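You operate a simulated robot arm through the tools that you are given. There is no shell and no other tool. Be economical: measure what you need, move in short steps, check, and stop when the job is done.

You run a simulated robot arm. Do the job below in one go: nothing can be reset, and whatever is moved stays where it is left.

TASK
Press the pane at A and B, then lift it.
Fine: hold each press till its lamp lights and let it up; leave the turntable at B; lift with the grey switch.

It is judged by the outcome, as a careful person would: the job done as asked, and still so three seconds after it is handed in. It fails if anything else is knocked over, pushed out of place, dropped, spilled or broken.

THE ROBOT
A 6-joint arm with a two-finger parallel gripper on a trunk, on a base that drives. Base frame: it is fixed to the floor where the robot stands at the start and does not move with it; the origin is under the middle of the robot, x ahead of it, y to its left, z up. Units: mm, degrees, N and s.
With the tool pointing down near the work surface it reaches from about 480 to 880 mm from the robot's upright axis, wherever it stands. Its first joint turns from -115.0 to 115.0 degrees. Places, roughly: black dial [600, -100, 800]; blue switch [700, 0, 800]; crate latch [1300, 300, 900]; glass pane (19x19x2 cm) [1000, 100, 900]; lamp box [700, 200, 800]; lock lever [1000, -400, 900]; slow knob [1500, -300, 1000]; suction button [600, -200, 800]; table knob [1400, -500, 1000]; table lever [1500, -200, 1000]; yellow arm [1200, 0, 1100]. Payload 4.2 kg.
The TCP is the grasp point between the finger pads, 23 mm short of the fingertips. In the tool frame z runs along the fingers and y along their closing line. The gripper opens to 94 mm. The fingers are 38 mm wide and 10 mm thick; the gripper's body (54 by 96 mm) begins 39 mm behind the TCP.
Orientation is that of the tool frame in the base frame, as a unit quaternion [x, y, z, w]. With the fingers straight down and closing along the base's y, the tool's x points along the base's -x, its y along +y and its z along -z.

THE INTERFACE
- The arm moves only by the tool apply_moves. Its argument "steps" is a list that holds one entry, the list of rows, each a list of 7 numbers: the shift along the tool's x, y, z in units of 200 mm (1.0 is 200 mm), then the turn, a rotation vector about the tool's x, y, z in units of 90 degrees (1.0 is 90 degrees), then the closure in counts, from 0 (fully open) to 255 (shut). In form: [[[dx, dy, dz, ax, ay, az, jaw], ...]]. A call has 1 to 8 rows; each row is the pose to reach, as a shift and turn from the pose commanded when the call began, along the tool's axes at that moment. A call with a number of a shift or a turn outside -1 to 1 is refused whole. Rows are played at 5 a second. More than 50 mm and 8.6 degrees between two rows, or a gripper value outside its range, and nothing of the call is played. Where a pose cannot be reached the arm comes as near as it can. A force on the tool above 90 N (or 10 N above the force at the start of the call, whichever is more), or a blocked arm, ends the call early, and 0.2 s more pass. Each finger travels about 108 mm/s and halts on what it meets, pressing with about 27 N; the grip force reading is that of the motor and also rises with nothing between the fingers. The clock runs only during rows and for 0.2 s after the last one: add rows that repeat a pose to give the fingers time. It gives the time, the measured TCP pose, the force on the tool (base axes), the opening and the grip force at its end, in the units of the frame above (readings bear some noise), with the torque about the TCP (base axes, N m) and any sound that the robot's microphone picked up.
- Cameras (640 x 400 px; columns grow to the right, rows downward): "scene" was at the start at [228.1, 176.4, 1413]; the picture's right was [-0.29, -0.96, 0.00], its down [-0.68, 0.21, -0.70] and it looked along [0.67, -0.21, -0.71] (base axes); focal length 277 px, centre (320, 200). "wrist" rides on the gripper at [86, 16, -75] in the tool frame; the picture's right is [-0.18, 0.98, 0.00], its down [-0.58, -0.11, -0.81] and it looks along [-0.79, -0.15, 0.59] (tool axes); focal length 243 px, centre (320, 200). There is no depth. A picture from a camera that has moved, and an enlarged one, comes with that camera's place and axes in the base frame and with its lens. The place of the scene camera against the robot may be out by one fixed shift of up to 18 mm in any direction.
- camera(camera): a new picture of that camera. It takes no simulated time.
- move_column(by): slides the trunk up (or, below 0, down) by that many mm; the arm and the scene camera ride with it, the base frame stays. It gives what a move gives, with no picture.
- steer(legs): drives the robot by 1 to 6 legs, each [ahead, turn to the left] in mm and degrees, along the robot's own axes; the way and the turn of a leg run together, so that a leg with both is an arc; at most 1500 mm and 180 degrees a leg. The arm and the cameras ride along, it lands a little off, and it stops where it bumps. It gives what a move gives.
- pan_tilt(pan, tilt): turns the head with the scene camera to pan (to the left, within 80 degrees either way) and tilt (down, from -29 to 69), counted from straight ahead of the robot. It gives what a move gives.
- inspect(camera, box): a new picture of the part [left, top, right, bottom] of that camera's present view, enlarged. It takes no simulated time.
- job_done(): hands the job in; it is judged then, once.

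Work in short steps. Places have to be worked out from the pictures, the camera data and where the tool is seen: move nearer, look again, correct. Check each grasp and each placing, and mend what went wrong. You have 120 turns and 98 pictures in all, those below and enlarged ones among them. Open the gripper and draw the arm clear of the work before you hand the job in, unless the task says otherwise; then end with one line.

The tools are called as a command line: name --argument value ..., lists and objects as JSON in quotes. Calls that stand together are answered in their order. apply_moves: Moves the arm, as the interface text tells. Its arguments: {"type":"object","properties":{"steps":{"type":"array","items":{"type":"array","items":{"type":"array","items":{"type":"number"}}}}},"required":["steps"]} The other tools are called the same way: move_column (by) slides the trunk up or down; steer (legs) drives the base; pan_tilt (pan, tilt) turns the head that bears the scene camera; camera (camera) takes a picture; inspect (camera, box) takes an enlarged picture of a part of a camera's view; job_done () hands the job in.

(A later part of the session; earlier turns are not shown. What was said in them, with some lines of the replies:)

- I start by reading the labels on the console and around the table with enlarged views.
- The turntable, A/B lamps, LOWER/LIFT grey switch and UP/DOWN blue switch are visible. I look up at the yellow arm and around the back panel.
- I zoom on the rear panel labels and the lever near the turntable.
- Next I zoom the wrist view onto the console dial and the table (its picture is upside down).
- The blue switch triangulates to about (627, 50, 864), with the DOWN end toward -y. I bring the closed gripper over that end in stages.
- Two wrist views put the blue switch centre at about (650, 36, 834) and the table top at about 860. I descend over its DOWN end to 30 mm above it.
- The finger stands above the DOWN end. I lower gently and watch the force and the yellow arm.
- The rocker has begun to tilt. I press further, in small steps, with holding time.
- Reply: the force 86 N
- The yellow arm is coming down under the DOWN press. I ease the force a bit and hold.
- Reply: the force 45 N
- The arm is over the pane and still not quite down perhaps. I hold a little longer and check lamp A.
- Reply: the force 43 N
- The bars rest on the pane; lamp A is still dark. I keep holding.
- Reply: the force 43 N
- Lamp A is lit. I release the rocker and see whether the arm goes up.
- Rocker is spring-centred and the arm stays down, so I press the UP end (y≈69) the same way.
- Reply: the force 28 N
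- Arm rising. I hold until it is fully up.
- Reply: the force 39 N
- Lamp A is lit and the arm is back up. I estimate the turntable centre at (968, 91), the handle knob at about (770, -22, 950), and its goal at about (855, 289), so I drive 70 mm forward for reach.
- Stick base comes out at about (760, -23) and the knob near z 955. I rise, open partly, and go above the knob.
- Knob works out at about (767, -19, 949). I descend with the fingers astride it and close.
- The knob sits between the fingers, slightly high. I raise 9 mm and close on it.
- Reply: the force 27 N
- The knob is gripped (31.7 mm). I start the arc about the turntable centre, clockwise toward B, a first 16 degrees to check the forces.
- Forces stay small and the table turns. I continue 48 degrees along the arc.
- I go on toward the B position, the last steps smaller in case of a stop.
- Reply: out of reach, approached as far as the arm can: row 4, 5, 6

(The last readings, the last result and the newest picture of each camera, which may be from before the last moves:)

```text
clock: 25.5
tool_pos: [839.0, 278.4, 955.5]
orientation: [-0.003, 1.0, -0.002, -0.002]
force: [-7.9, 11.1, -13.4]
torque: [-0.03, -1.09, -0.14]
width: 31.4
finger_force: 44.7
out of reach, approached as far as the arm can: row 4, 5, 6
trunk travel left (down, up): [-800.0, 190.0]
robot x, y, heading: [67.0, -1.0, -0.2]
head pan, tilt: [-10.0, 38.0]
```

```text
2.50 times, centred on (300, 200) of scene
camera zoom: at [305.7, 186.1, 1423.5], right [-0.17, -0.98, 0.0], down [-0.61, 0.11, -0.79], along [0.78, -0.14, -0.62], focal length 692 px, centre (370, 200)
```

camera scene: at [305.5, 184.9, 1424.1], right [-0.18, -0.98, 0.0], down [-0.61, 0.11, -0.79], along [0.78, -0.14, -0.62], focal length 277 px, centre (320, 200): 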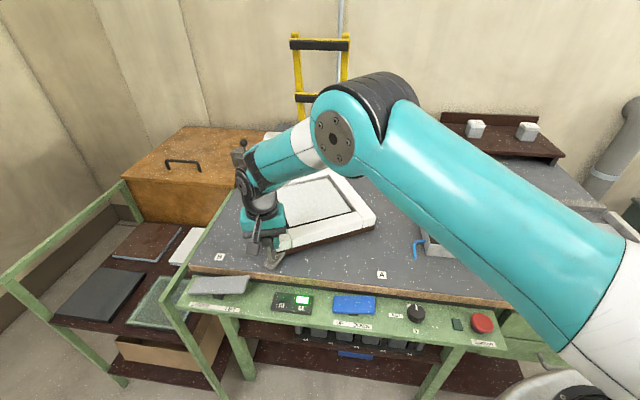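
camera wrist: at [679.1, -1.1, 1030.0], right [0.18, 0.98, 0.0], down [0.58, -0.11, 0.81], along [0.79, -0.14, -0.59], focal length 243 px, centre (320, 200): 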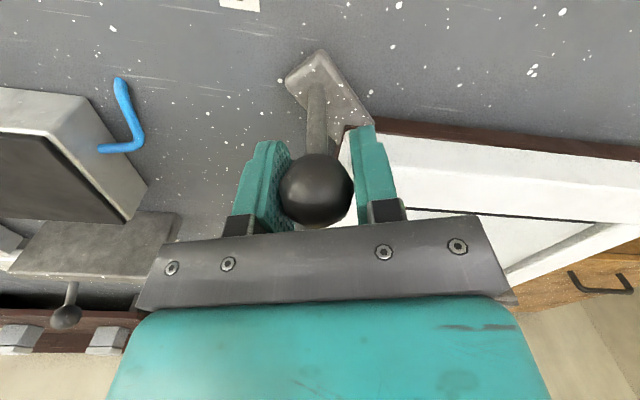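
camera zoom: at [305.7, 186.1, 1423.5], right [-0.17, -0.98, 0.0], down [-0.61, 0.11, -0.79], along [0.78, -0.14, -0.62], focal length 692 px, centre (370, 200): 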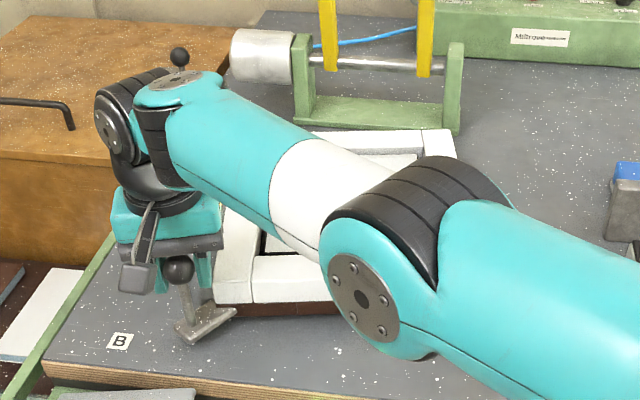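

Reach ran out about 7 degrees short of B. I let go of the knob, rise and back off, then drive a bit further in.

apply_moves --steps '[[[0.05, -0.03, 0, 0, 0, 0, 80], [0.05, -0.03, 0, 0, 0, 0, 80], [0.05, -0.03, -0.15, 0, 0, 0, 80], [0.05, -0.03, -0.35, 0, 0, 0, 80], [0.2, -0.03, -0.4, 0, 0, 0, 80], [0.4, -0.03, -0.4, 0, 0, 0, 80]]]'

camera --camera "scene"

```text
clock: 26.9
tool_pos: [762.0, 270.2, 1037.1]
orientation: [0.0, 1.0, 0.0, 0.0]
force: [1.2, -0.1, -0.6]
torque: [0.03, 0.03, -0.02]
width: 64.4
finger_force: 0.0
trunk travel left (down, up): [-800.0, 190.0]
robot x, y, heading: [69.1, 0.1, 0.1]
head pan, tilt: [-10.0, 38.0]
```

```text
54 pictures are left
camera scene: at [306.3, 185.1, 1423.9], right [-0.18, -0.98, 0.0], down [-0.61, 0.11, -0.79], along [0.78, -0.14, -0.62], focal length 277 px, centre (320, 200)
```

scene: 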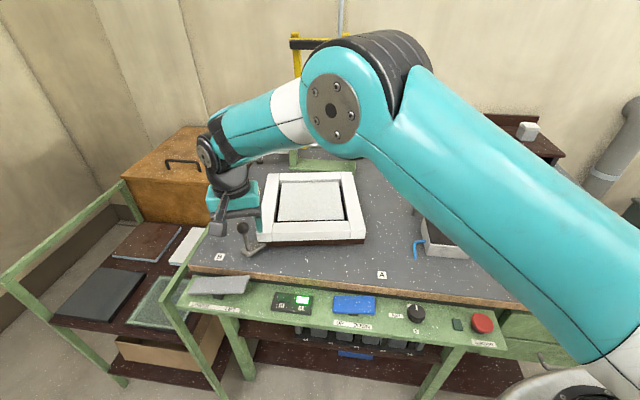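

Handle is near but short of B. I drive 70 mm forward with the arm high and clear.

steer --legs '[[70, 0]]'

camera --camera "wrist"

camera --camera "scene"

```text
clock: 27.9
tool_pos: [830.6, 270.4, 1038.9]
orientation: [-0.002, 1.0, 0.0, 0.0]
force: [0.7, 0.1, 0.0]
torque: [0.0, 0.01, -0.01]
width: 64.5
finger_force: 0.2
trunk travel left (down, up): [-800.0, 190.0]
robot x, y, heading: [139.9, 1.0, -0.1]
head pan, tilt: [-10.0, 38.0]
```

```text
53 pictures are left
camera wrist: at [744.5, 286.1, 1111.9], right [0.18, 0.98, 0.0], down [0.58, -0.11, 0.81], along [0.79, -0.15, -0.59], focal length 243 px, centre (320, 200)
```

wrist: 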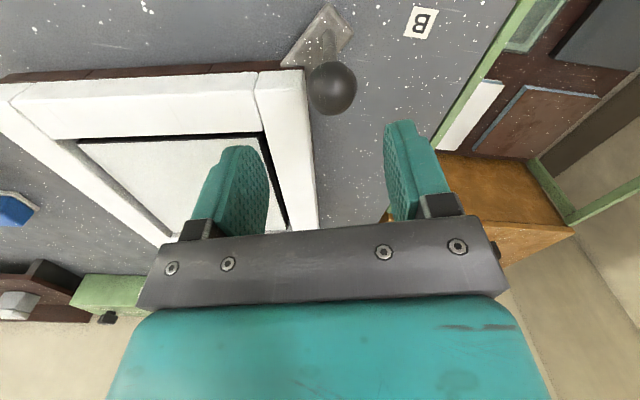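

```text
52 pictures are left
camera scene: at [375.9, 185.1, 1424.0], right [-0.17, -0.98, 0.0], down [-0.61, 0.11, -0.79], along [0.78, -0.14, -0.62], focal length 277 px, centre (320, 200)
```

scene: 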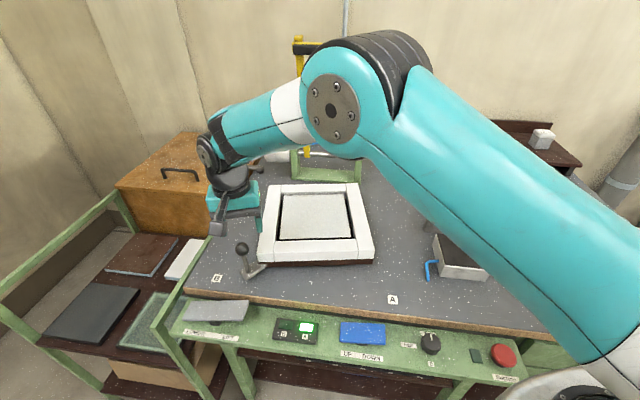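

Knob is at about (831, 278, 955); label B's bearing from the centre is 116-117 degrees versus 126 now. I descend and grip again.

apply_moves --steps '[[[0, 0.04, 0.1, 0, 0, 0, 80], [0, 0.04, 0.25, 0, 0, 0, 80], [0, 0.04, 0.415, 0, 0, 0, 80], [0, 0.04, 0.415, 0, 0, 0, 200], [0, 0.04, 0.415, 0, 0, 0, 200], [0, 0.04, 0.415, 0, 0, 0, 200]]]'

camera --camera "wrist"

```text
clock: 29.3
tool_pos: [831.0, 277.5, 955.5]
orientation: [-0.003, 1.0, 0.0, 0.0]
force: [-2.6, 3.6, -1.0]
torque: [0.18, -0.38, 0.02]
width: 31.3
finger_force: 45.5
trunk travel left (down, up): [-800.0, 190.0]
robot x, y, heading: [142.7, -2.4, 0.1]
head pan, tilt: [-10.0, 38.0]
```

```text
51 pictures are left
camera wrist: at [744.4, 294.1, 1029.8], right [0.18, 0.98, 0.0], down [0.58, -0.11, 0.81], along [0.79, -0.15, -0.59], focal length 243 px, centre (320, 200)
```

wrist: 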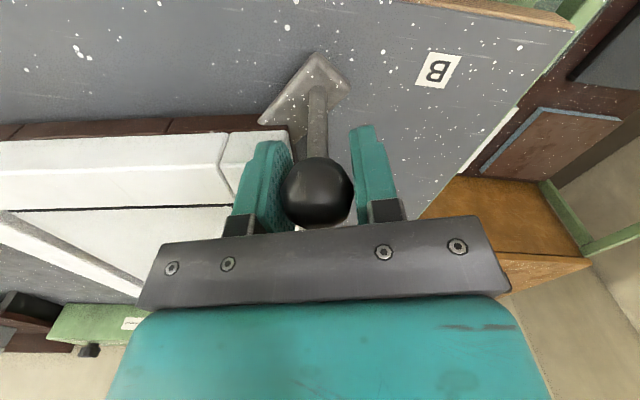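

Gripped well. I move the last arc in small steps and watch for a stop.

apply_moves --steps '[[[-0.025, 0.0175, 0, 0, 0, 0, 200], [-0.05, 0.0345, 0, 0, 0, 0, 200], [-0.076, 0.05, 0, 0, 0, 0, 200], [-0.101, 0.066, 0, 0, 0, 0, 200], [-0.124, 0.0795, 0, 0, 0, 0, 200], [-0.147, 0.0915, 0, 0, 0, 0, 200], [-0.147, 0.0915, 0, 0, 0, 0, 200]]]'

inspect --camera "scene" --box '[180, 120, 420, 320]'

camera --camera "wrist"

```text
clock: 30.9
tool_pos: [861.7, 298.4, 955.3]
orientation: [-0.001, 1.0, 0.001, 0.001]
force: [-1.0, 5.2, 12.8]
torque: [-0.12, 0.28, -0.31]
width: 31.7
finger_force: 45.2
trunk travel left (down, up): [-800.0, 190.0]
robot x, y, heading: [140.4, -1.3, -0.1]
head pan, tilt: [-10.0, 38.0]
```

```text
2.00 times, centred on (300, 220) of scene
camera zoom: at [375.4, 185.2, 1424.2], right [-0.17, -0.98, 0.0], down [-0.61, 0.11, -0.79], along [0.78, -0.14, -0.62], focal length 554 px, centre (360, 160)
```

zoom: 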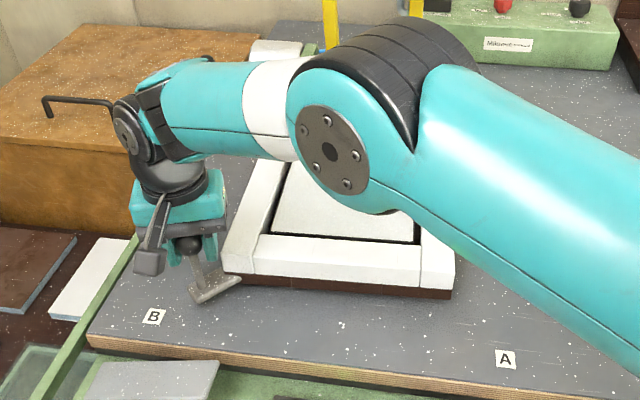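

```text
49 pictures are left
camera wrist: at [774.2, 312.7, 1029.8], right [0.18, 0.98, 0.0], down [0.58, -0.11, 0.81], along [0.79, -0.15, -0.59], focal length 243 px, centre (320, 200)
```

wrist: 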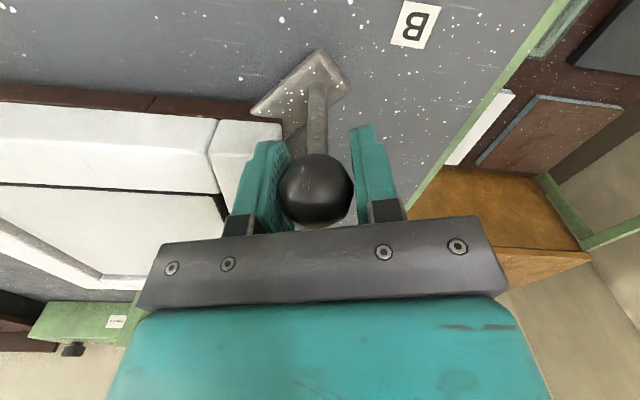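

The handle is turned 90±1 degrees from its A position and points at B. I release, lift and withdraw, then check the alignment.

apply_moves --steps '[[[0, 0, 0, 0, 0, 0, 80], [0, 0, 0, 0, 0, 0, 80], [0, 0, -0.15, 0, 0, 0, 80], [0, 0, -0.4, 0, 0, 0, 80], [0.2, 0, -0.45, 0, 0, 0, 80], [0.4, 0, -0.45, 0, 0, 0, 160], [0.6, -0.1, -0.45, 0, 0, 0, 255], [0.75, -0.2, -0.45, 0, 0, 0, 255]]]'

camera --camera "scene"

camera --camera "wrist"

```text
clock: 32.7
tool_pos: [709.7, 256.0, 1046.0]
orientation: [-0.002, 1.0, -0.001, 0.0]
force: [0.4, -0.5, -0.4]
torque: [0.0, -0.01, -0.04]
width: 0.2
finger_force: 27.4
trunk travel left (down, up): [-800.0, 190.0]
robot x, y, heading: [138.0, -0.8, -0.1]
head pan, tilt: [-10.0, 38.0]
```

```text
48 pictures are left
camera scene: at [376.3, 185.4, 1423.9], right [-0.17, -0.98, 0.0], down [-0.61, 0.11, -0.79], along [0.78, -0.14, -0.62], focal length 277 px, centre (320, 200)
```

scene: 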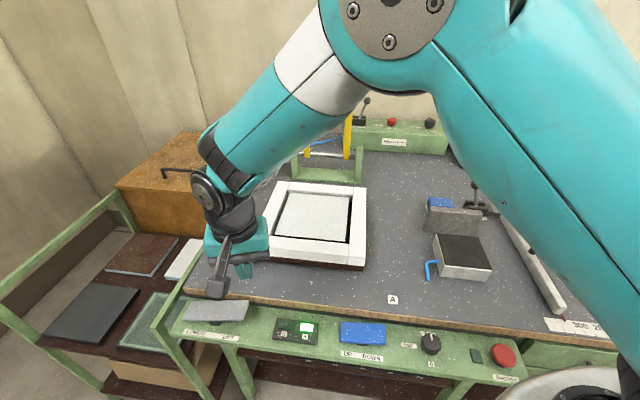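

```text
47 pictures are left
camera wrist: at [623.1, 271.3, 1119.5], right [0.18, 0.98, 0.0], down [0.58, -0.11, 0.81], along [0.79, -0.15, -0.59], focal length 243 px, centre (320, 200)
```

wrist: 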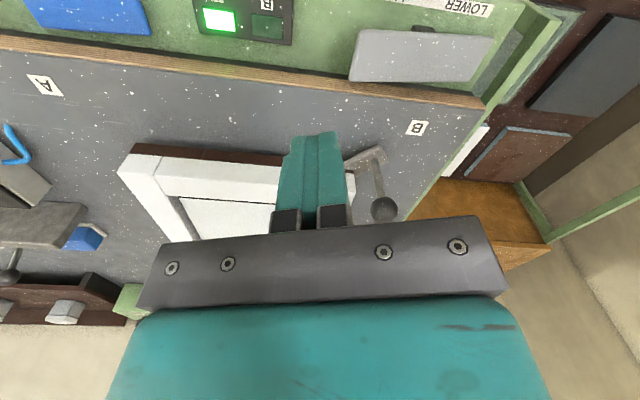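

The turntable looks square at B. I drive back 80 mm and return over the blue DOWN end.

steer --legs '[[-80, 0]]'

apply_moves --steps '[[[0, -0.2, 0, 0, 0, 0, 255], [0, -0.4, 0, 0, 0, 0, 255], [0, -0.6, 0, 0, 0, 0, 255], [0, -0.8, 0, 0, 0, 0, 255], [0, -1.0, 0, 0, 0, 0, 255], [0, -1.0, 0.2, 0, 0, 0, 255], [0, -1.0, 0.4, 0, 0, 0, 255]]]'

```text
clock: 33.7
tool_pos: [628.4, 255.9, 1046.4]
orientation: [-0.001, 1.0, 0.0, 0.001]
force: [0.5, -0.7, -0.5]
torque: [0.0, -0.02, 0.0]
width: 0.0
finger_force: 27.2
trunk travel left (down, up): [-800.0, 190.0]
robot x, y, heading: [61.5, -0.3, -0.1]
head pan, tilt: [-10.0, 38.0]
```

```text
clock: 35.3
tool_pos: [629.4, 56.6, 964.7]
orientation: [-0.003, 1.0, 0.001, 0.0]
force: [-0.1, 0.3, 1.2]
torque: [0.0, -0.03, 0.01]
width: 0.0
finger_force: 27.5
trunk travel left (down, up): [-800.0, 190.0]
robot x, y, heading: [59.8, 1.0, 0.1]
head pan, tilt: [-10.0, 38.0]
```

Move over the DOWN end at (638, 4, 900), and check the scene before pressing.

apply_moves --steps '[[[-0.045, -0.13, 0, 0, 0, 0, 255], [-0.045, -0.265, 0.1, 0, 0, 0, 255], [-0.045, -0.265, 0.325, 0, 0, 0, 255], [-0.045, -0.265, 0.325, 0, 0, 0, 255]]]'

camera --camera "scene"

camera --camera "wrist"

inspect --camera "scene" --box '[200, 150, 400, 275]'

```text
clock: 36.3
tool_pos: [636.9, 3.6, 902.3]
orientation: [-0.002, 1.0, 0.0, 0.0]
force: [-0.2, 0.0, -1.1]
torque: [-0.02, 0.0, -0.01]
width: 0.0
finger_force: 27.2
trunk travel left (down, up): [-800.0, 190.0]
robot x, y, heading: [56.9, -0.1, 0.1]
head pan, tilt: [-10.0, 38.0]
```

```text
46 pictures are left
camera scene: at [295.1, 185.5, 1424.0], right [-0.17, -0.98, 0.0], down [-0.61, 0.11, -0.79], along [0.78, -0.14, -0.62], focal length 277 px, centre (320, 200)
```

scene: 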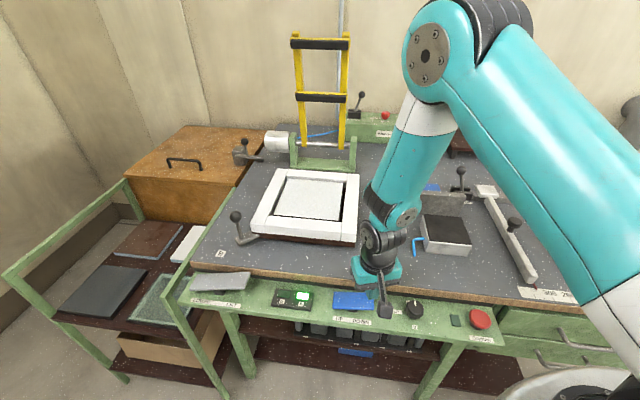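

```text
45 pictures are left
camera wrist: at [550.1, 18.7, 975.7], right [0.18, 0.98, 0.0], down [0.58, -0.11, 0.81], along [0.79, -0.14, -0.59], focal length 243 px, centre (320, 200)
```

wrist: 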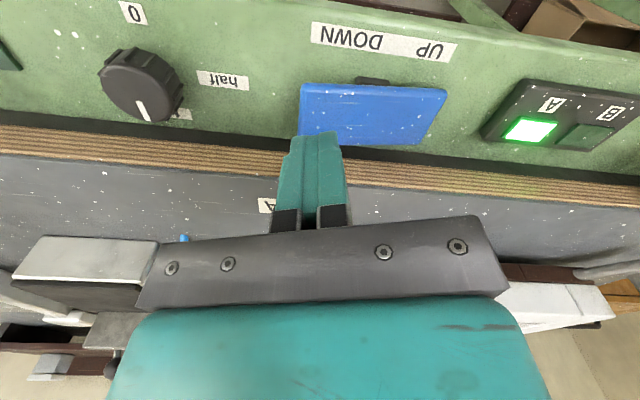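

```text
3.20 times, centred on (300, 212) of scene
camera zoom: at [295.1, 185.5, 1424.0], right [-0.17, -0.98, 0.0], down [-0.61, 0.11, -0.79], along [0.78, -0.14, -0.62], focal length 886 px, centre (384, 160)
```

zoom: 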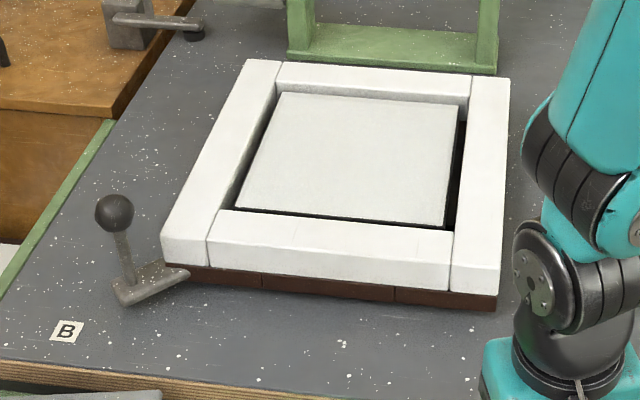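

Turntable is square and pointing at B. Now I press DOWN and hold for lamp B.

apply_moves --steps '[[[0, 0, 0.12, 0, 0, 0, 255], [0, 0, 0.2, 0, 0, 0, 255], [0, 0, 0.235, 0, 0, 0, 255], [0, 0, 0.25, 0, 0, 0, 255], [0, 0, 0.262, 0, 0, 0, 255], [0, 0, 0.262, 0, 0, 0, 255], [0, 0, 0.262, 0, 0, 0, 255], [0, 0, 0.262, 0, 0, 0, 255]]]'

apply_moves --steps '[[[0, 0, 0, 0, 0, 0, 255], [0, 0, 0, 0, 0, 0, 255], [0, 0, 0, 0, 0, 0, 255], [0, 0, 0, 0, 0, 0, 255], [0, 0, 0, 0, 0, 0, 255], [0, 0, 0, 0, 0, 0, 255], [0, 0, 0, 0, 0, 0, 255], [0, 0, 0, 0, 0, 0, 255]]]'

inspect --camera "scene" --box '[180, 120, 420, 320]'

```text
clock: 38.1
tool_pos: [637.8, 2.8, 850.9]
orientation: [-0.001, 1.0, 0.001, 0.003]
force: [-14.4, -8.2, 82.1]
torque: [0.56, -1.12, 0.03]
width: 0.0
finger_force: 27.0
trunk travel left (down, up): [-800.0, 190.0]
robot x, y, heading: [60.5, 1.5, -0.3]
head pan, tilt: [-10.0, 38.0]
```

```text
clock: 39.9
tool_pos: [639.3, 2.3, 851.5]
orientation: [-0.001, 1.0, 0.001, 0.005]
force: [-12.2, -13.5, 82.5]
torque: [0.46, -1.22, -0.13]
width: 0.0
finger_force: 27.2
trunk travel left (down, up): [-800.0, 190.0]
robot x, y, heading: [58.8, 1.0, -0.1]
head pan, tilt: [-10.0, 38.0]
```

```text
2.00 times, centred on (300, 220) of scene
camera zoom: at [291.9, 184.6, 1424.9], right [-0.17, -0.98, 0.0], down [-0.6, 0.11, -0.79], along [0.78, -0.14, -0.61], focal length 554 px, centre (360, 160)
```

zoom: 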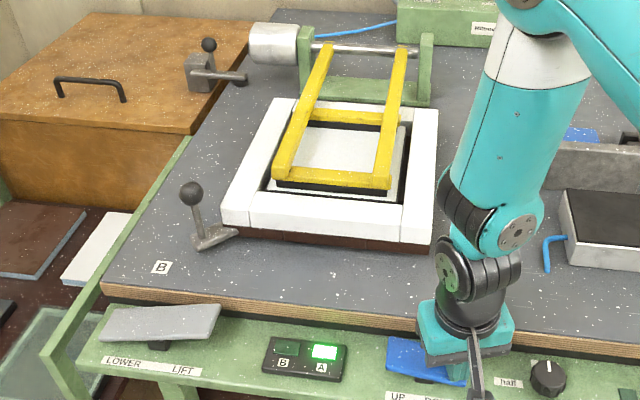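

Arm is down on the pane. I ease the force slightly and hold on for lamp B.

apply_moves --steps '[[[0, 0, -0.015, 0, 0, 0, 255], [0, 0, -0.015, 0, 0, 0, 255], [0, 0, -0.015, 0, 0, 0, 255], [0, 0, -0.015, 0, 0, 0, 255], [0, 0, -0.015, 0, 0, 0, 255], [0, 0, -0.015, 0, 0, 0, 255], [0, 0, -0.015, 0, 0, 0, 255], [0, 0, -0.015, 0, 0, 0, 255]]]'

inspect --camera "scene" --box '[180, 120, 420, 320]'

```text
clock: 41.7
tool_pos: [638.7, 3.5, 852.3]
orientation: [-0.001, 1.0, 0.0, 0.002]
force: [2.3, -9.4, 46.8]
torque: [0.25, -0.9, -0.16]
width: 0.0
finger_force: 27.4
trunk travel left (down, up): [-800.0, 190.0]
robot x, y, heading: [64.5, 0.3, -0.1]
head pan, tilt: [-10.0, 38.0]
```

```text
2.00 times, centred on (300, 220) of scene
camera zoom: at [293.7, 184.8, 1424.4], right [-0.17, -0.98, 0.0], down [-0.61, 0.11, -0.79], along [0.78, -0.14, -0.61], focal length 554 px, centre (360, 160)
```

zoom: 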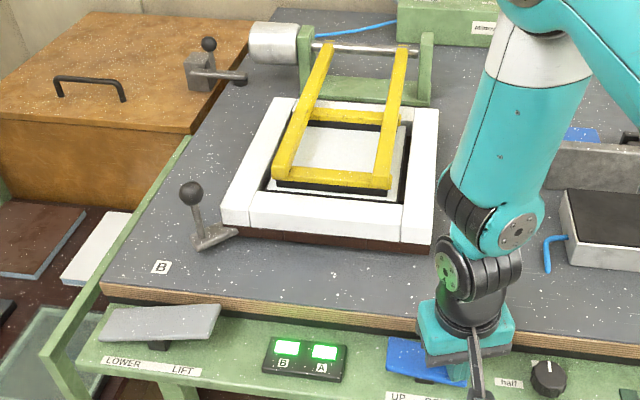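

Both lamps are lit. I release and press UP.

apply_moves --steps '[[[0, 0, -0.1, 0, 0, 0, 255], [0, 0, -0.25, 0, 0, 0, 255], [0, 0.17, -0.25, 0, 0, 0, 255], [0, 0.335, -0.25, 0, 0, 0, 255], [0, 0.335, -0.06, 0, 0, 0, 255], [0, 0.335, -0.02, 0, 0, 0, 255], [0, 0.335, 0, 0, 0, 0, 255], [0, 0.335, 0, 0, 0, 0, 255]]]'

apply_moves --steps '[[[0, 0, 0, 0, 0, 0, 255], [0, 0, 0, 0, 0, 0, 255], [0, 0, 0, 0, 0, 0, 255], [0, 0, 0, 0, 0, 0, 255], [0, 0, 0, 0, 0, 0, 255], [0, 0, 0, 0, 0, 0, 255], [0, 0, 0, 0, 0, 0, 255], [0, 0, 0, 0, 0, 0, 255]]]'

apply_moves --steps '[[[0, 0, 0, 0, 0, 0, 255], [0, 0, 0, 0, 0, 0, 255], [0, 0, 0, 0, 0, 0, 255], [0, 0, 0, 0, 0, 0, 255], [0, 0, 0, 0, 0, 0, 255], [0, 0, 0, 0, 0, 0, 255], [0, 0, 0, 0, 0, 0, 255], [0, 0, 0, 0, 0, 0, 255]]]'

camera --camera "scene"

```text
clock: 43.5
tool_pos: [637.6, 69.6, 852.5]
orientation: [-0.001, 1.0, 0.0, 0.002]
force: [-2.7, 0.0, 19.3]
torque: [-0.16, -0.03, 0.0]
width: 0.1
finger_force: 27.3
trunk travel left (down, up): [-800.0, 190.0]
robot x, y, heading: [59.9, -1.9, 0.1]
head pan, tilt: [-10.0, 38.0]
```

```text
clock: 45.3
tool_pos: [637.8, 72.0, 851.3]
orientation: [-0.002, 1.0, 0.001, 0.0]
force: [1.7, 4.0, 30.7]
torque: [-0.21, -0.17, -0.02]
width: 0.0
finger_force: 26.9
trunk travel left (down, up): [-800.0, 190.0]
robot x, y, heading: [58.2, 1.8, 0.1]
head pan, tilt: [-10.0, 38.0]
```

```text
clock: 47.1
tool_pos: [638.6, 70.6, 851.8]
orientation: [-0.003, 1.0, 0.0, 0.001]
force: [3.5, 6.8, 34.6]
torque: [-0.17, -0.24, 0.03]
width: 0.0
finger_force: 27.5
trunk travel left (down, up): [-800.0, 190.0]
robot x, y, heading: [55.9, -1.7, 0.2]
head pan, tilt: [-10.0, 38.0]
```

```text
41 pictures are left
camera scene: at [294.2, 185.5, 1424.3], right [-0.17, -0.98, 0.0], down [-0.61, 0.11, -0.79], along [0.78, -0.14, -0.62], focal length 277 px, centre (320, 200)
```

scene: 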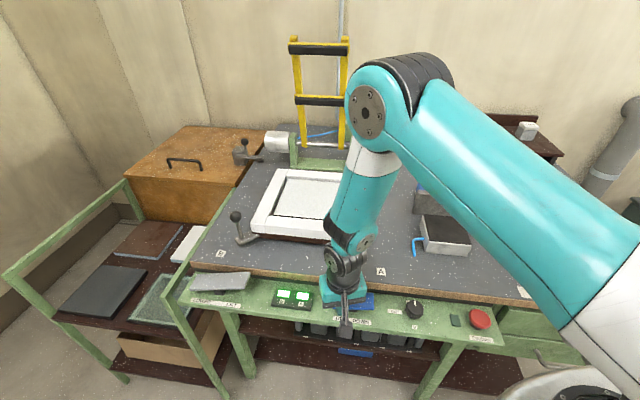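

The yellow arm is up with both lamps lit. I move toward the LIFT end of the grey switch, estimated at about (740, 296), staying high first.

apply_moves --steps '[[[0, 0, -0.2, 0, 0, 0, 255], [0, 0, -0.44, 0, 0, 0, 255], [0, 0, -0.65, 0, 0, 0, 255], [-0.06, 0.22, -0.65, 0, 0, 0, 255], [-0.13, 0.44, -0.65, 0, 0, 0, 255], [-0.2, 0.66, -0.65, 0, 0, 0, 255], [-0.25, 0.85, -0.65, 0, 0, 0, 255], [-0.25, 0.85, -0.65, 0, 0, 0, 255]]]'

camera --camera "wrist"

inspect --camera "scene" --box '[180, 210, 400, 330]'

```text
clock: 48.9
tool_pos: [688.4, 242.0, 981.2]
orientation: [-0.002, 1.0, 0.0, 0.0]
force: [0.1, -0.6, 0.2]
torque: [0.0, 0.03, -0.04]
width: 0.1
finger_force: 27.0
trunk travel left (down, up): [-800.0, 190.0]
robot x, y, heading: [58.6, -3.5, 0.3]
head pan, tilt: [-10.0, 38.0]
```

```text
40 pictures are left
camera wrist: at [601.1, 257.5, 1054.8], right [0.18, 0.98, 0.0], down [0.58, -0.11, 0.81], along [0.79, -0.15, -0.59], focal length 243 px, centre (320, 200)
```

wrist: 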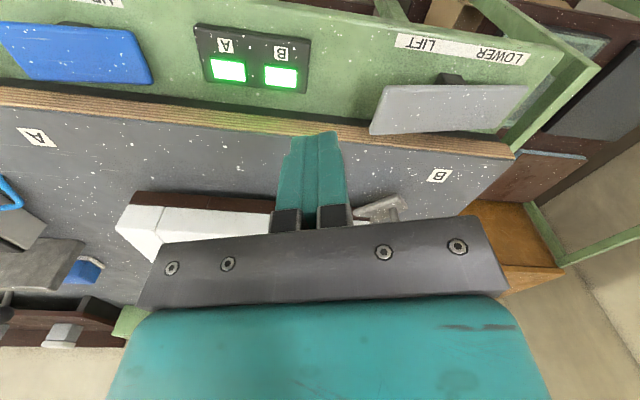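

```text
2.91 times, centred on (290, 270) of scene
camera zoom: at [295.1, 185.3, 1424.0], right [-0.17, -0.98, 0.0], down [-0.61, 0.11, -0.79], along [0.78, -0.14, -0.62], focal length 805 px, centre (407, -4)
```

zoom: 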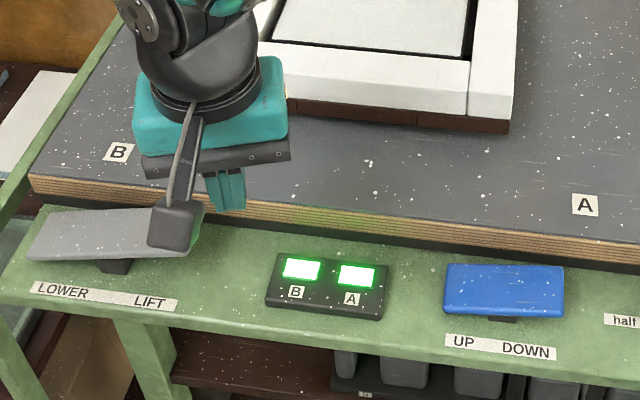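

LIFT end triangulates to about (749, 290, 842), with the table edge at x≈767. I aim the fingertip at (733, 302) and stop above it to check.

apply_moves --steps '[[[-0.12, 0.15, 0, 0, 0, 0, 255], [-0.225, 0.3, 0, 0, 0, 0, 255], [-0.225, 0.3, 0.2, 0, 0, 0, 255], [-0.225, 0.3, 0.4, 0, 0, 0, 255], [-0.225, 0.3, 0.44, 0, 0, 0, 255], [-0.225, 0.3, 0.44, 0, 0, 0, 255]]]'

camera --camera "wrist"

inspect --camera "scene" --box '[160, 230, 300, 320]'

```text
clock: 50.3
tool_pos: [731.9, 301.3, 893.3]
orientation: [-0.002, 1.0, 0.0, 0.0]
force: [-0.1, -0.4, 0.8]
torque: [-0.01, 0.02, -0.01]
width: 0.1
finger_force: 26.9
trunk travel left (down, up): [-800.0, 190.0]
robot x, y, heading: [57.8, -0.7, -0.1]
head pan, tilt: [-10.0, 38.0]
```

```text
38 pictures are left
camera wrist: at [645.6, 317.5, 967.7], right [0.18, 0.98, 0.0], down [0.58, -0.11, 0.81], along [0.79, -0.14, -0.59], focal length 243 px, centre (320, 200)
```

wrist: 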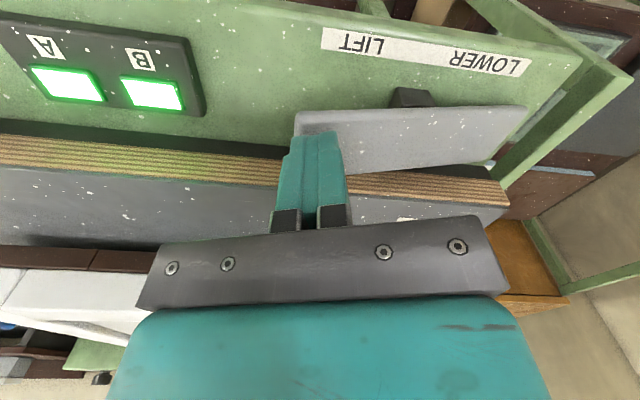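

```text
4.44 times, centred on (230, 275) of scene
camera zoom: at [295.2, 185.4, 1424.0], right [-0.17, -0.98, 0.0], down [-0.61, 0.11, -0.79], along [0.78, -0.14, -0.62], focal length 1230 px, centre (720, -133)
```

zoom: 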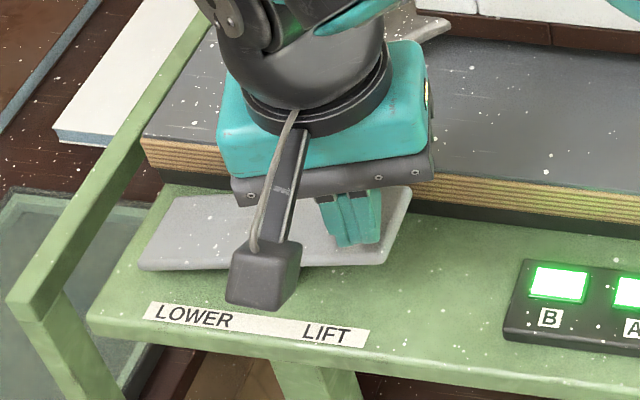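

The fingertip is right over the LIFT end. I press down in small steps.

apply_moves --steps '[[[0, 0, 0.08, 0, 0, 0, 255], [0, 0, 0.13, 0, 0, 0, 255], [0, 0, 0.17, 0, 0, 0, 255], [0, 0, 0.2, 0, 0, 0, 255], [0, 0, 0.2, 0, 0, 0, 255]]]'

inspect --camera "scene" --box '[180, 120, 420, 320]'

```text
clock: 51.5
tool_pos: [732.5, 301.3, 855.9]
orientation: [-0.003, 1.0, 0.001, 0.001]
force: [-5.1, -0.8, 20.7]
torque: [0.17, -0.28, 0.06]
width: 0.0
finger_force: 27.0
trunk travel left (down, up): [-800.0, 190.0]
robot x, y, heading: [58.0, -2.6, 0.3]
head pan, tilt: [-10.0, 38.0]
```

```text
2.00 times, centred on (300, 220) of scene
camera zoom: at [294.1, 185.0, 1424.5], right [-0.17, -0.98, 0.0], down [-0.61, 0.11, -0.79], along [0.78, -0.14, -0.62], focal length 554 px, centre (360, 160)
```

zoom: 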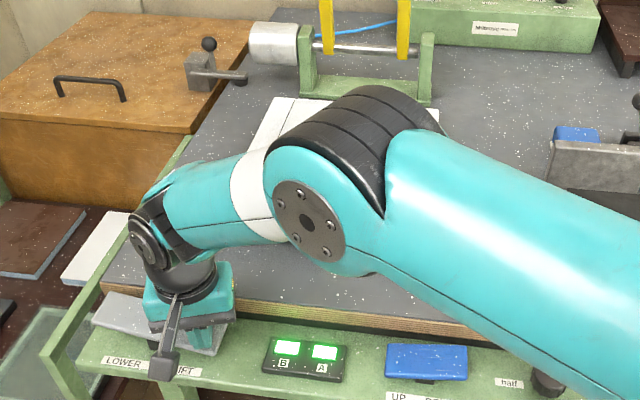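

Contact at 20 N; the arm hides the turntable. I press a little more, hold briefly, then release and look.

apply_moves --steps '[[[0, 0, 0.02, 0, 0, 0, 255], [0, 0, 0.02, 0, 0, 0, 255], [0, 0, 0.02, 0, 0, 0, 255], [0, 0, 0.02, 0, 0, 0, 255]]]'

camera --camera "scene"

camera --camera "wrist"

```text
clock: 52.5
tool_pos: [733.8, 302.2, 854.3]
orientation: [-0.003, 1.0, 0.003, 0.004]
force: [-15.6, -6.9, 52.8]
torque: [0.35, -0.59, 0.03]
width: 0.0
finger_force: 26.8
trunk travel left (down, up): [-800.0, 190.0]
robot x, y, heading: [58.7, 0.9, 0.2]
head pan, tilt: [-10.0, 38.0]
```

```text
35 pictures are left
camera scene: at [292.4, 184.0, 1424.9], right [-0.17, -0.98, 0.0], down [-0.6, 0.11, -0.79], along [0.78, -0.14, -0.61], focal length 277 px, centre (320, 200)
```

scene: 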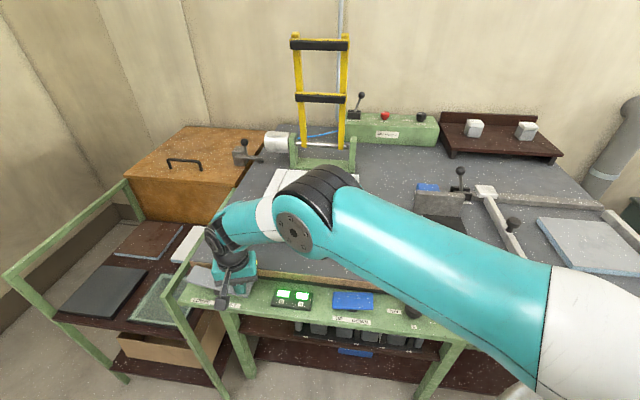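

```text
34 pictures are left
camera wrist: at [645.6, 317.0, 928.3], right [0.18, 0.98, 0.01], down [0.58, -0.11, 0.81], along [0.8, -0.14, -0.59], focal length 243 px, centre (320, 200)
```

wrist: 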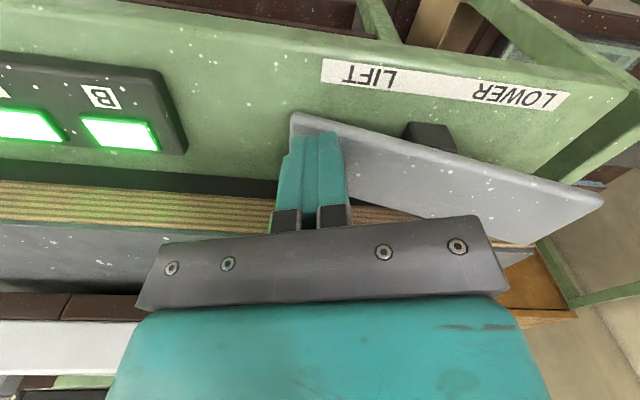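

The rocker is fully over to LIFT. I hold one more second, then release and move aside to see the pane.

apply_moves --steps '[[[0, 0, -0.01, 0, 0, 0, 255], [0, 0, -0.01, 0, 0, 0, 255], [0, 0, -0.01, 0, 0, 0, 255], [0, 0, -0.01, 0, 0, 0, 255], [0, 0, -0.15, 0, 0, 0, 255], [0, 0, -0.35, 0, 0, 0, 255]]]'

camera --camera "wrist"

inspect --camera "scene" --box '[180, 120, 420, 320]'

```text
clock: 53.9
tool_pos: [731.4, 301.4, 915.4]
orientation: [-0.002, 1.0, -0.003, -0.002]
force: [-0.3, 0.6, 0.3]
torque: [-0.03, 0.02, -0.01]
width: 0.0
finger_force: 27.3
trunk travel left (down, up): [-800.0, 190.0]
robot x, y, heading: [54.5, -3.9, -0.1]
head pan, tilt: [-10.0, 38.0]
```

```text
33 pictures are left
camera wrist: at [644.7, 316.8, 989.9], right [0.18, 0.98, 0.0], down [0.58, -0.1, 0.8], along [0.79, -0.15, -0.59], focal length 243 px, centre (320, 200)
```

wrist: 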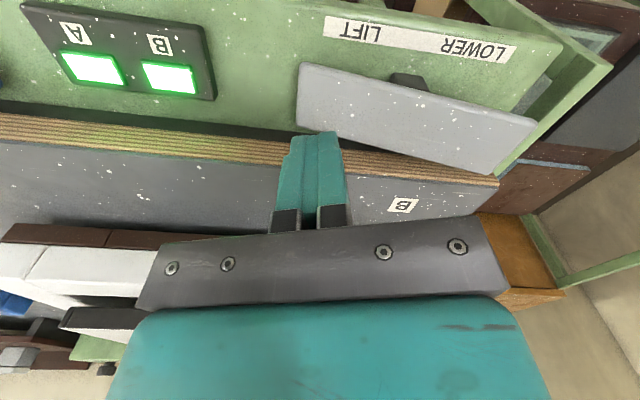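

```text
2.00 times, centred on (300, 220) of scene
camera zoom: at [295.6, 185.4, 1423.6], right [-0.17, -0.98, 0.0], down [-0.61, 0.11, -0.79], along [0.78, -0.14, -0.62], focal length 554 px, centre (360, 160)
```

zoom: 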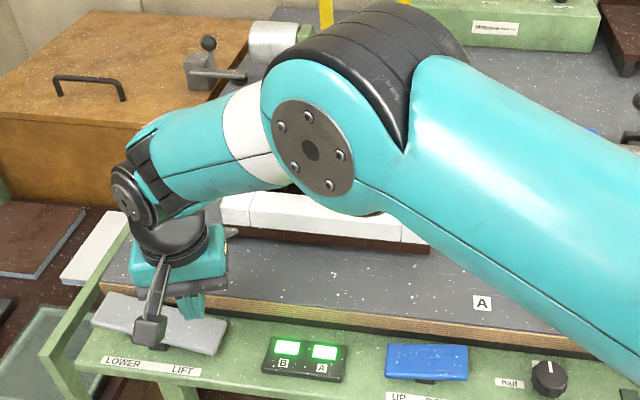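

The rocker stays latched at LIFT. I withdraw the arm to see the pane.

apply_moves --steps '[[[0.1, 0, -0.2, 0, 0, 0, 255], [0.25, 0, -0.4, 0, 0, 0, 255], [0.45, 0, -0.5, 0, 0, 0, 255], [0.5, -0.2, -0.5, 0, 0, 0, 255], [0.5, -0.4, -0.5, 0, 0, 0, 255], [0.5, -0.6, -0.5, 0, 0, 0, 255], [0.5, -0.8, -0.5, 0, 0, 0, 255], [0.5, -1.0, -0.5, 0, 0, 0, 255]]]'

apply_moves --steps '[[[0, -0.2, 0, 0, 0, 0, 200], [0, -0.4, 0, 0, 0, 0, 100], [0, -0.6, 0, 0, 0, 0, 0], [0, -0.8, 0, 0, 0, 0, 0], [0, -1.0, 0, 0, 0, 0, 0]]]'

camera --camera "scene"

inspect --camera "scene" --box '[180, 120, 420, 320]'

```text
clock: 55.7
tool_pos: [634.3, 99.7, 1020.0]
orientation: [-0.003, 1.0, 0.0, 0.0]
force: [0.6, -0.4, -0.7]
torque: [-0.06, -0.01, 0.0]
width: 0.0
finger_force: 27.0
trunk travel left (down, up): [-800.0, 190.0]
robot x, y, heading: [58.3, -2.6, -0.0]
head pan, tilt: [-10.0, 38.0]
```

```text
clock: 56.9
tool_pos: [634.5, -99.8, 1019.3]
orientation: [-0.002, 1.0, -0.001, 0.001]
force: [-0.1, 0.4, -0.7]
torque: [-0.01, -0.03, 0.0]
width: 94.1
finger_force: 0.1
trunk travel left (down, up): [-800.0, 190.0]
robot x, y, heading: [58.5, -4.2, -0.1]
head pan, tilt: [-10.0, 38.0]
```

```text
31 pictures are left
camera scene: at [295.1, 185.7, 1424.0], right [-0.17, -0.98, 0.0], down [-0.61, 0.11, -0.79], along [0.78, -0.14, -0.62], focal length 277 px, centre (320, 200)
```

scene: 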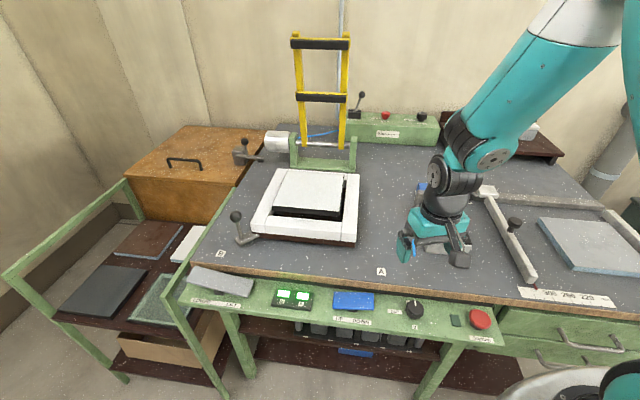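

```text
2.00 times, centred on (300, 220) of scene
camera zoom: at [295.1, 185.7, 1424.0], right [-0.17, -0.98, 0.0], down [-0.61, 0.11, -0.79], along [0.78, -0.14, -0.62], focal length 554 px, centre (360, 160)
```

zoom: 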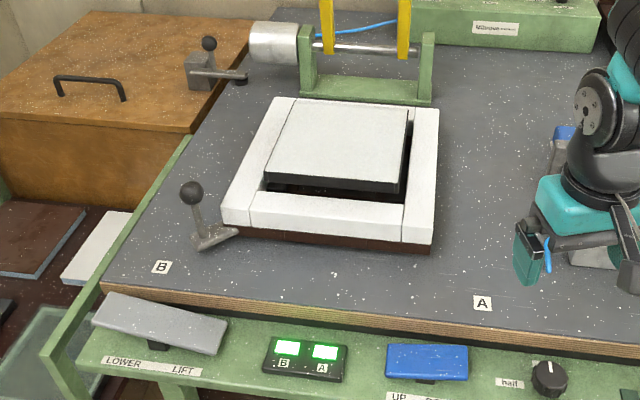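

The pane stands lifted, both lamps lit, the turntable at B, the press arm up. I draw the arm back a little and check that it stays so.

apply_moves --steps '[[[0.2, 0, -0.2, 0, 0, 0, 0], [0.35, 0, -0.4, 0, 0, 0, 0], [0.35, 0, -0.5, 0, 0, 0, 0], [0.35, 0, -0.5, 0, 0, 0, 0], [0.35, 0, -0.5, 0, 0, 0, 0], [0.35, 0, -0.5, 0, 0, 0, 0]]]'

camera --camera "scene"

```text
refused: row 1 steps farther than a row can; nothing moved
```

```text
29 pictures are left
camera scene: at [295.1, 185.7, 1424.0], right [-0.17, -0.98, 0.0], down [-0.61, 0.11, -0.79], along [0.78, -0.14, -0.62], focal length 277 px, centre (320, 200)
```

scene: 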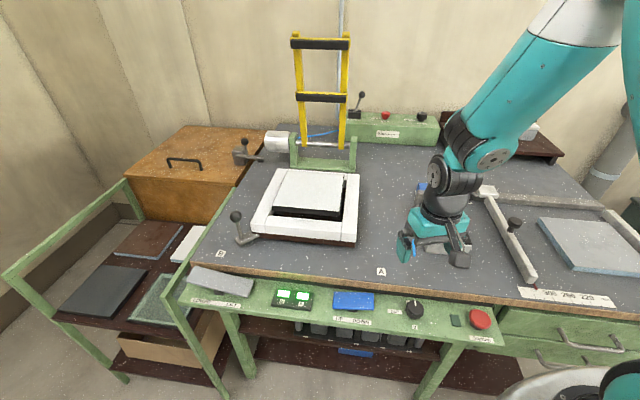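

That row was too long; I repeat with shorter steps.

apply_moves --steps '[[[0.1, 0, -0.15, 0, 0, 0, 0], [0.2, 0, -0.3, 0, 0, 0, 0], [0.3, 0, -0.45, 0, 0, 0, 0], [0.3, 0, -0.45, 0, 0, 0, 0], [0.3, 0, -0.45, 0, 0, 0, 0], [0.3, 0, -0.45, 0, 0, 0, 0]]]'

camera --camera "scene"

```text
clock: 58.3
tool_pos: [573.9, -99.9, 1113.0]
orientation: [-0.001, 1.0, 0.0, 0.0]
force: [0.5, -1.3, 0.0]
torque: [0.01, 0.0, -0.04]
width: 94.0
finger_force: 0.1
trunk travel left (down, up): [-800.0, 190.0]
robot x, y, heading: [58.8, 3.0, -0.1]
head pan, tilt: [-10.0, 38.0]
```

```text
28 pictures are left
camera scene: at [295.1, 185.2, 1424.0], right [-0.17, -0.98, 0.0], down [-0.61, 0.11, -0.79], along [0.78, -0.14, -0.62], focal length 277 px, centre (320, 200)
```

scene: 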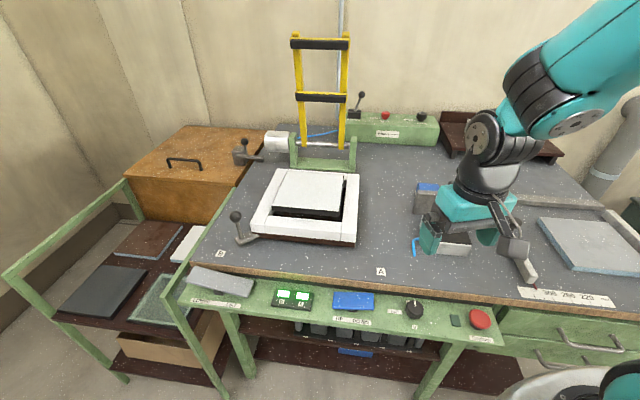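

Everything holds steady, with the gripper open and clear, so I hand the job in.

job_done

```text
The job is handed in.
```

The pane was pressed at A and B until each lamp lit, and the yellow arm was let up after each press; the turntable is left at B and the grey switch holds the pane lifted.
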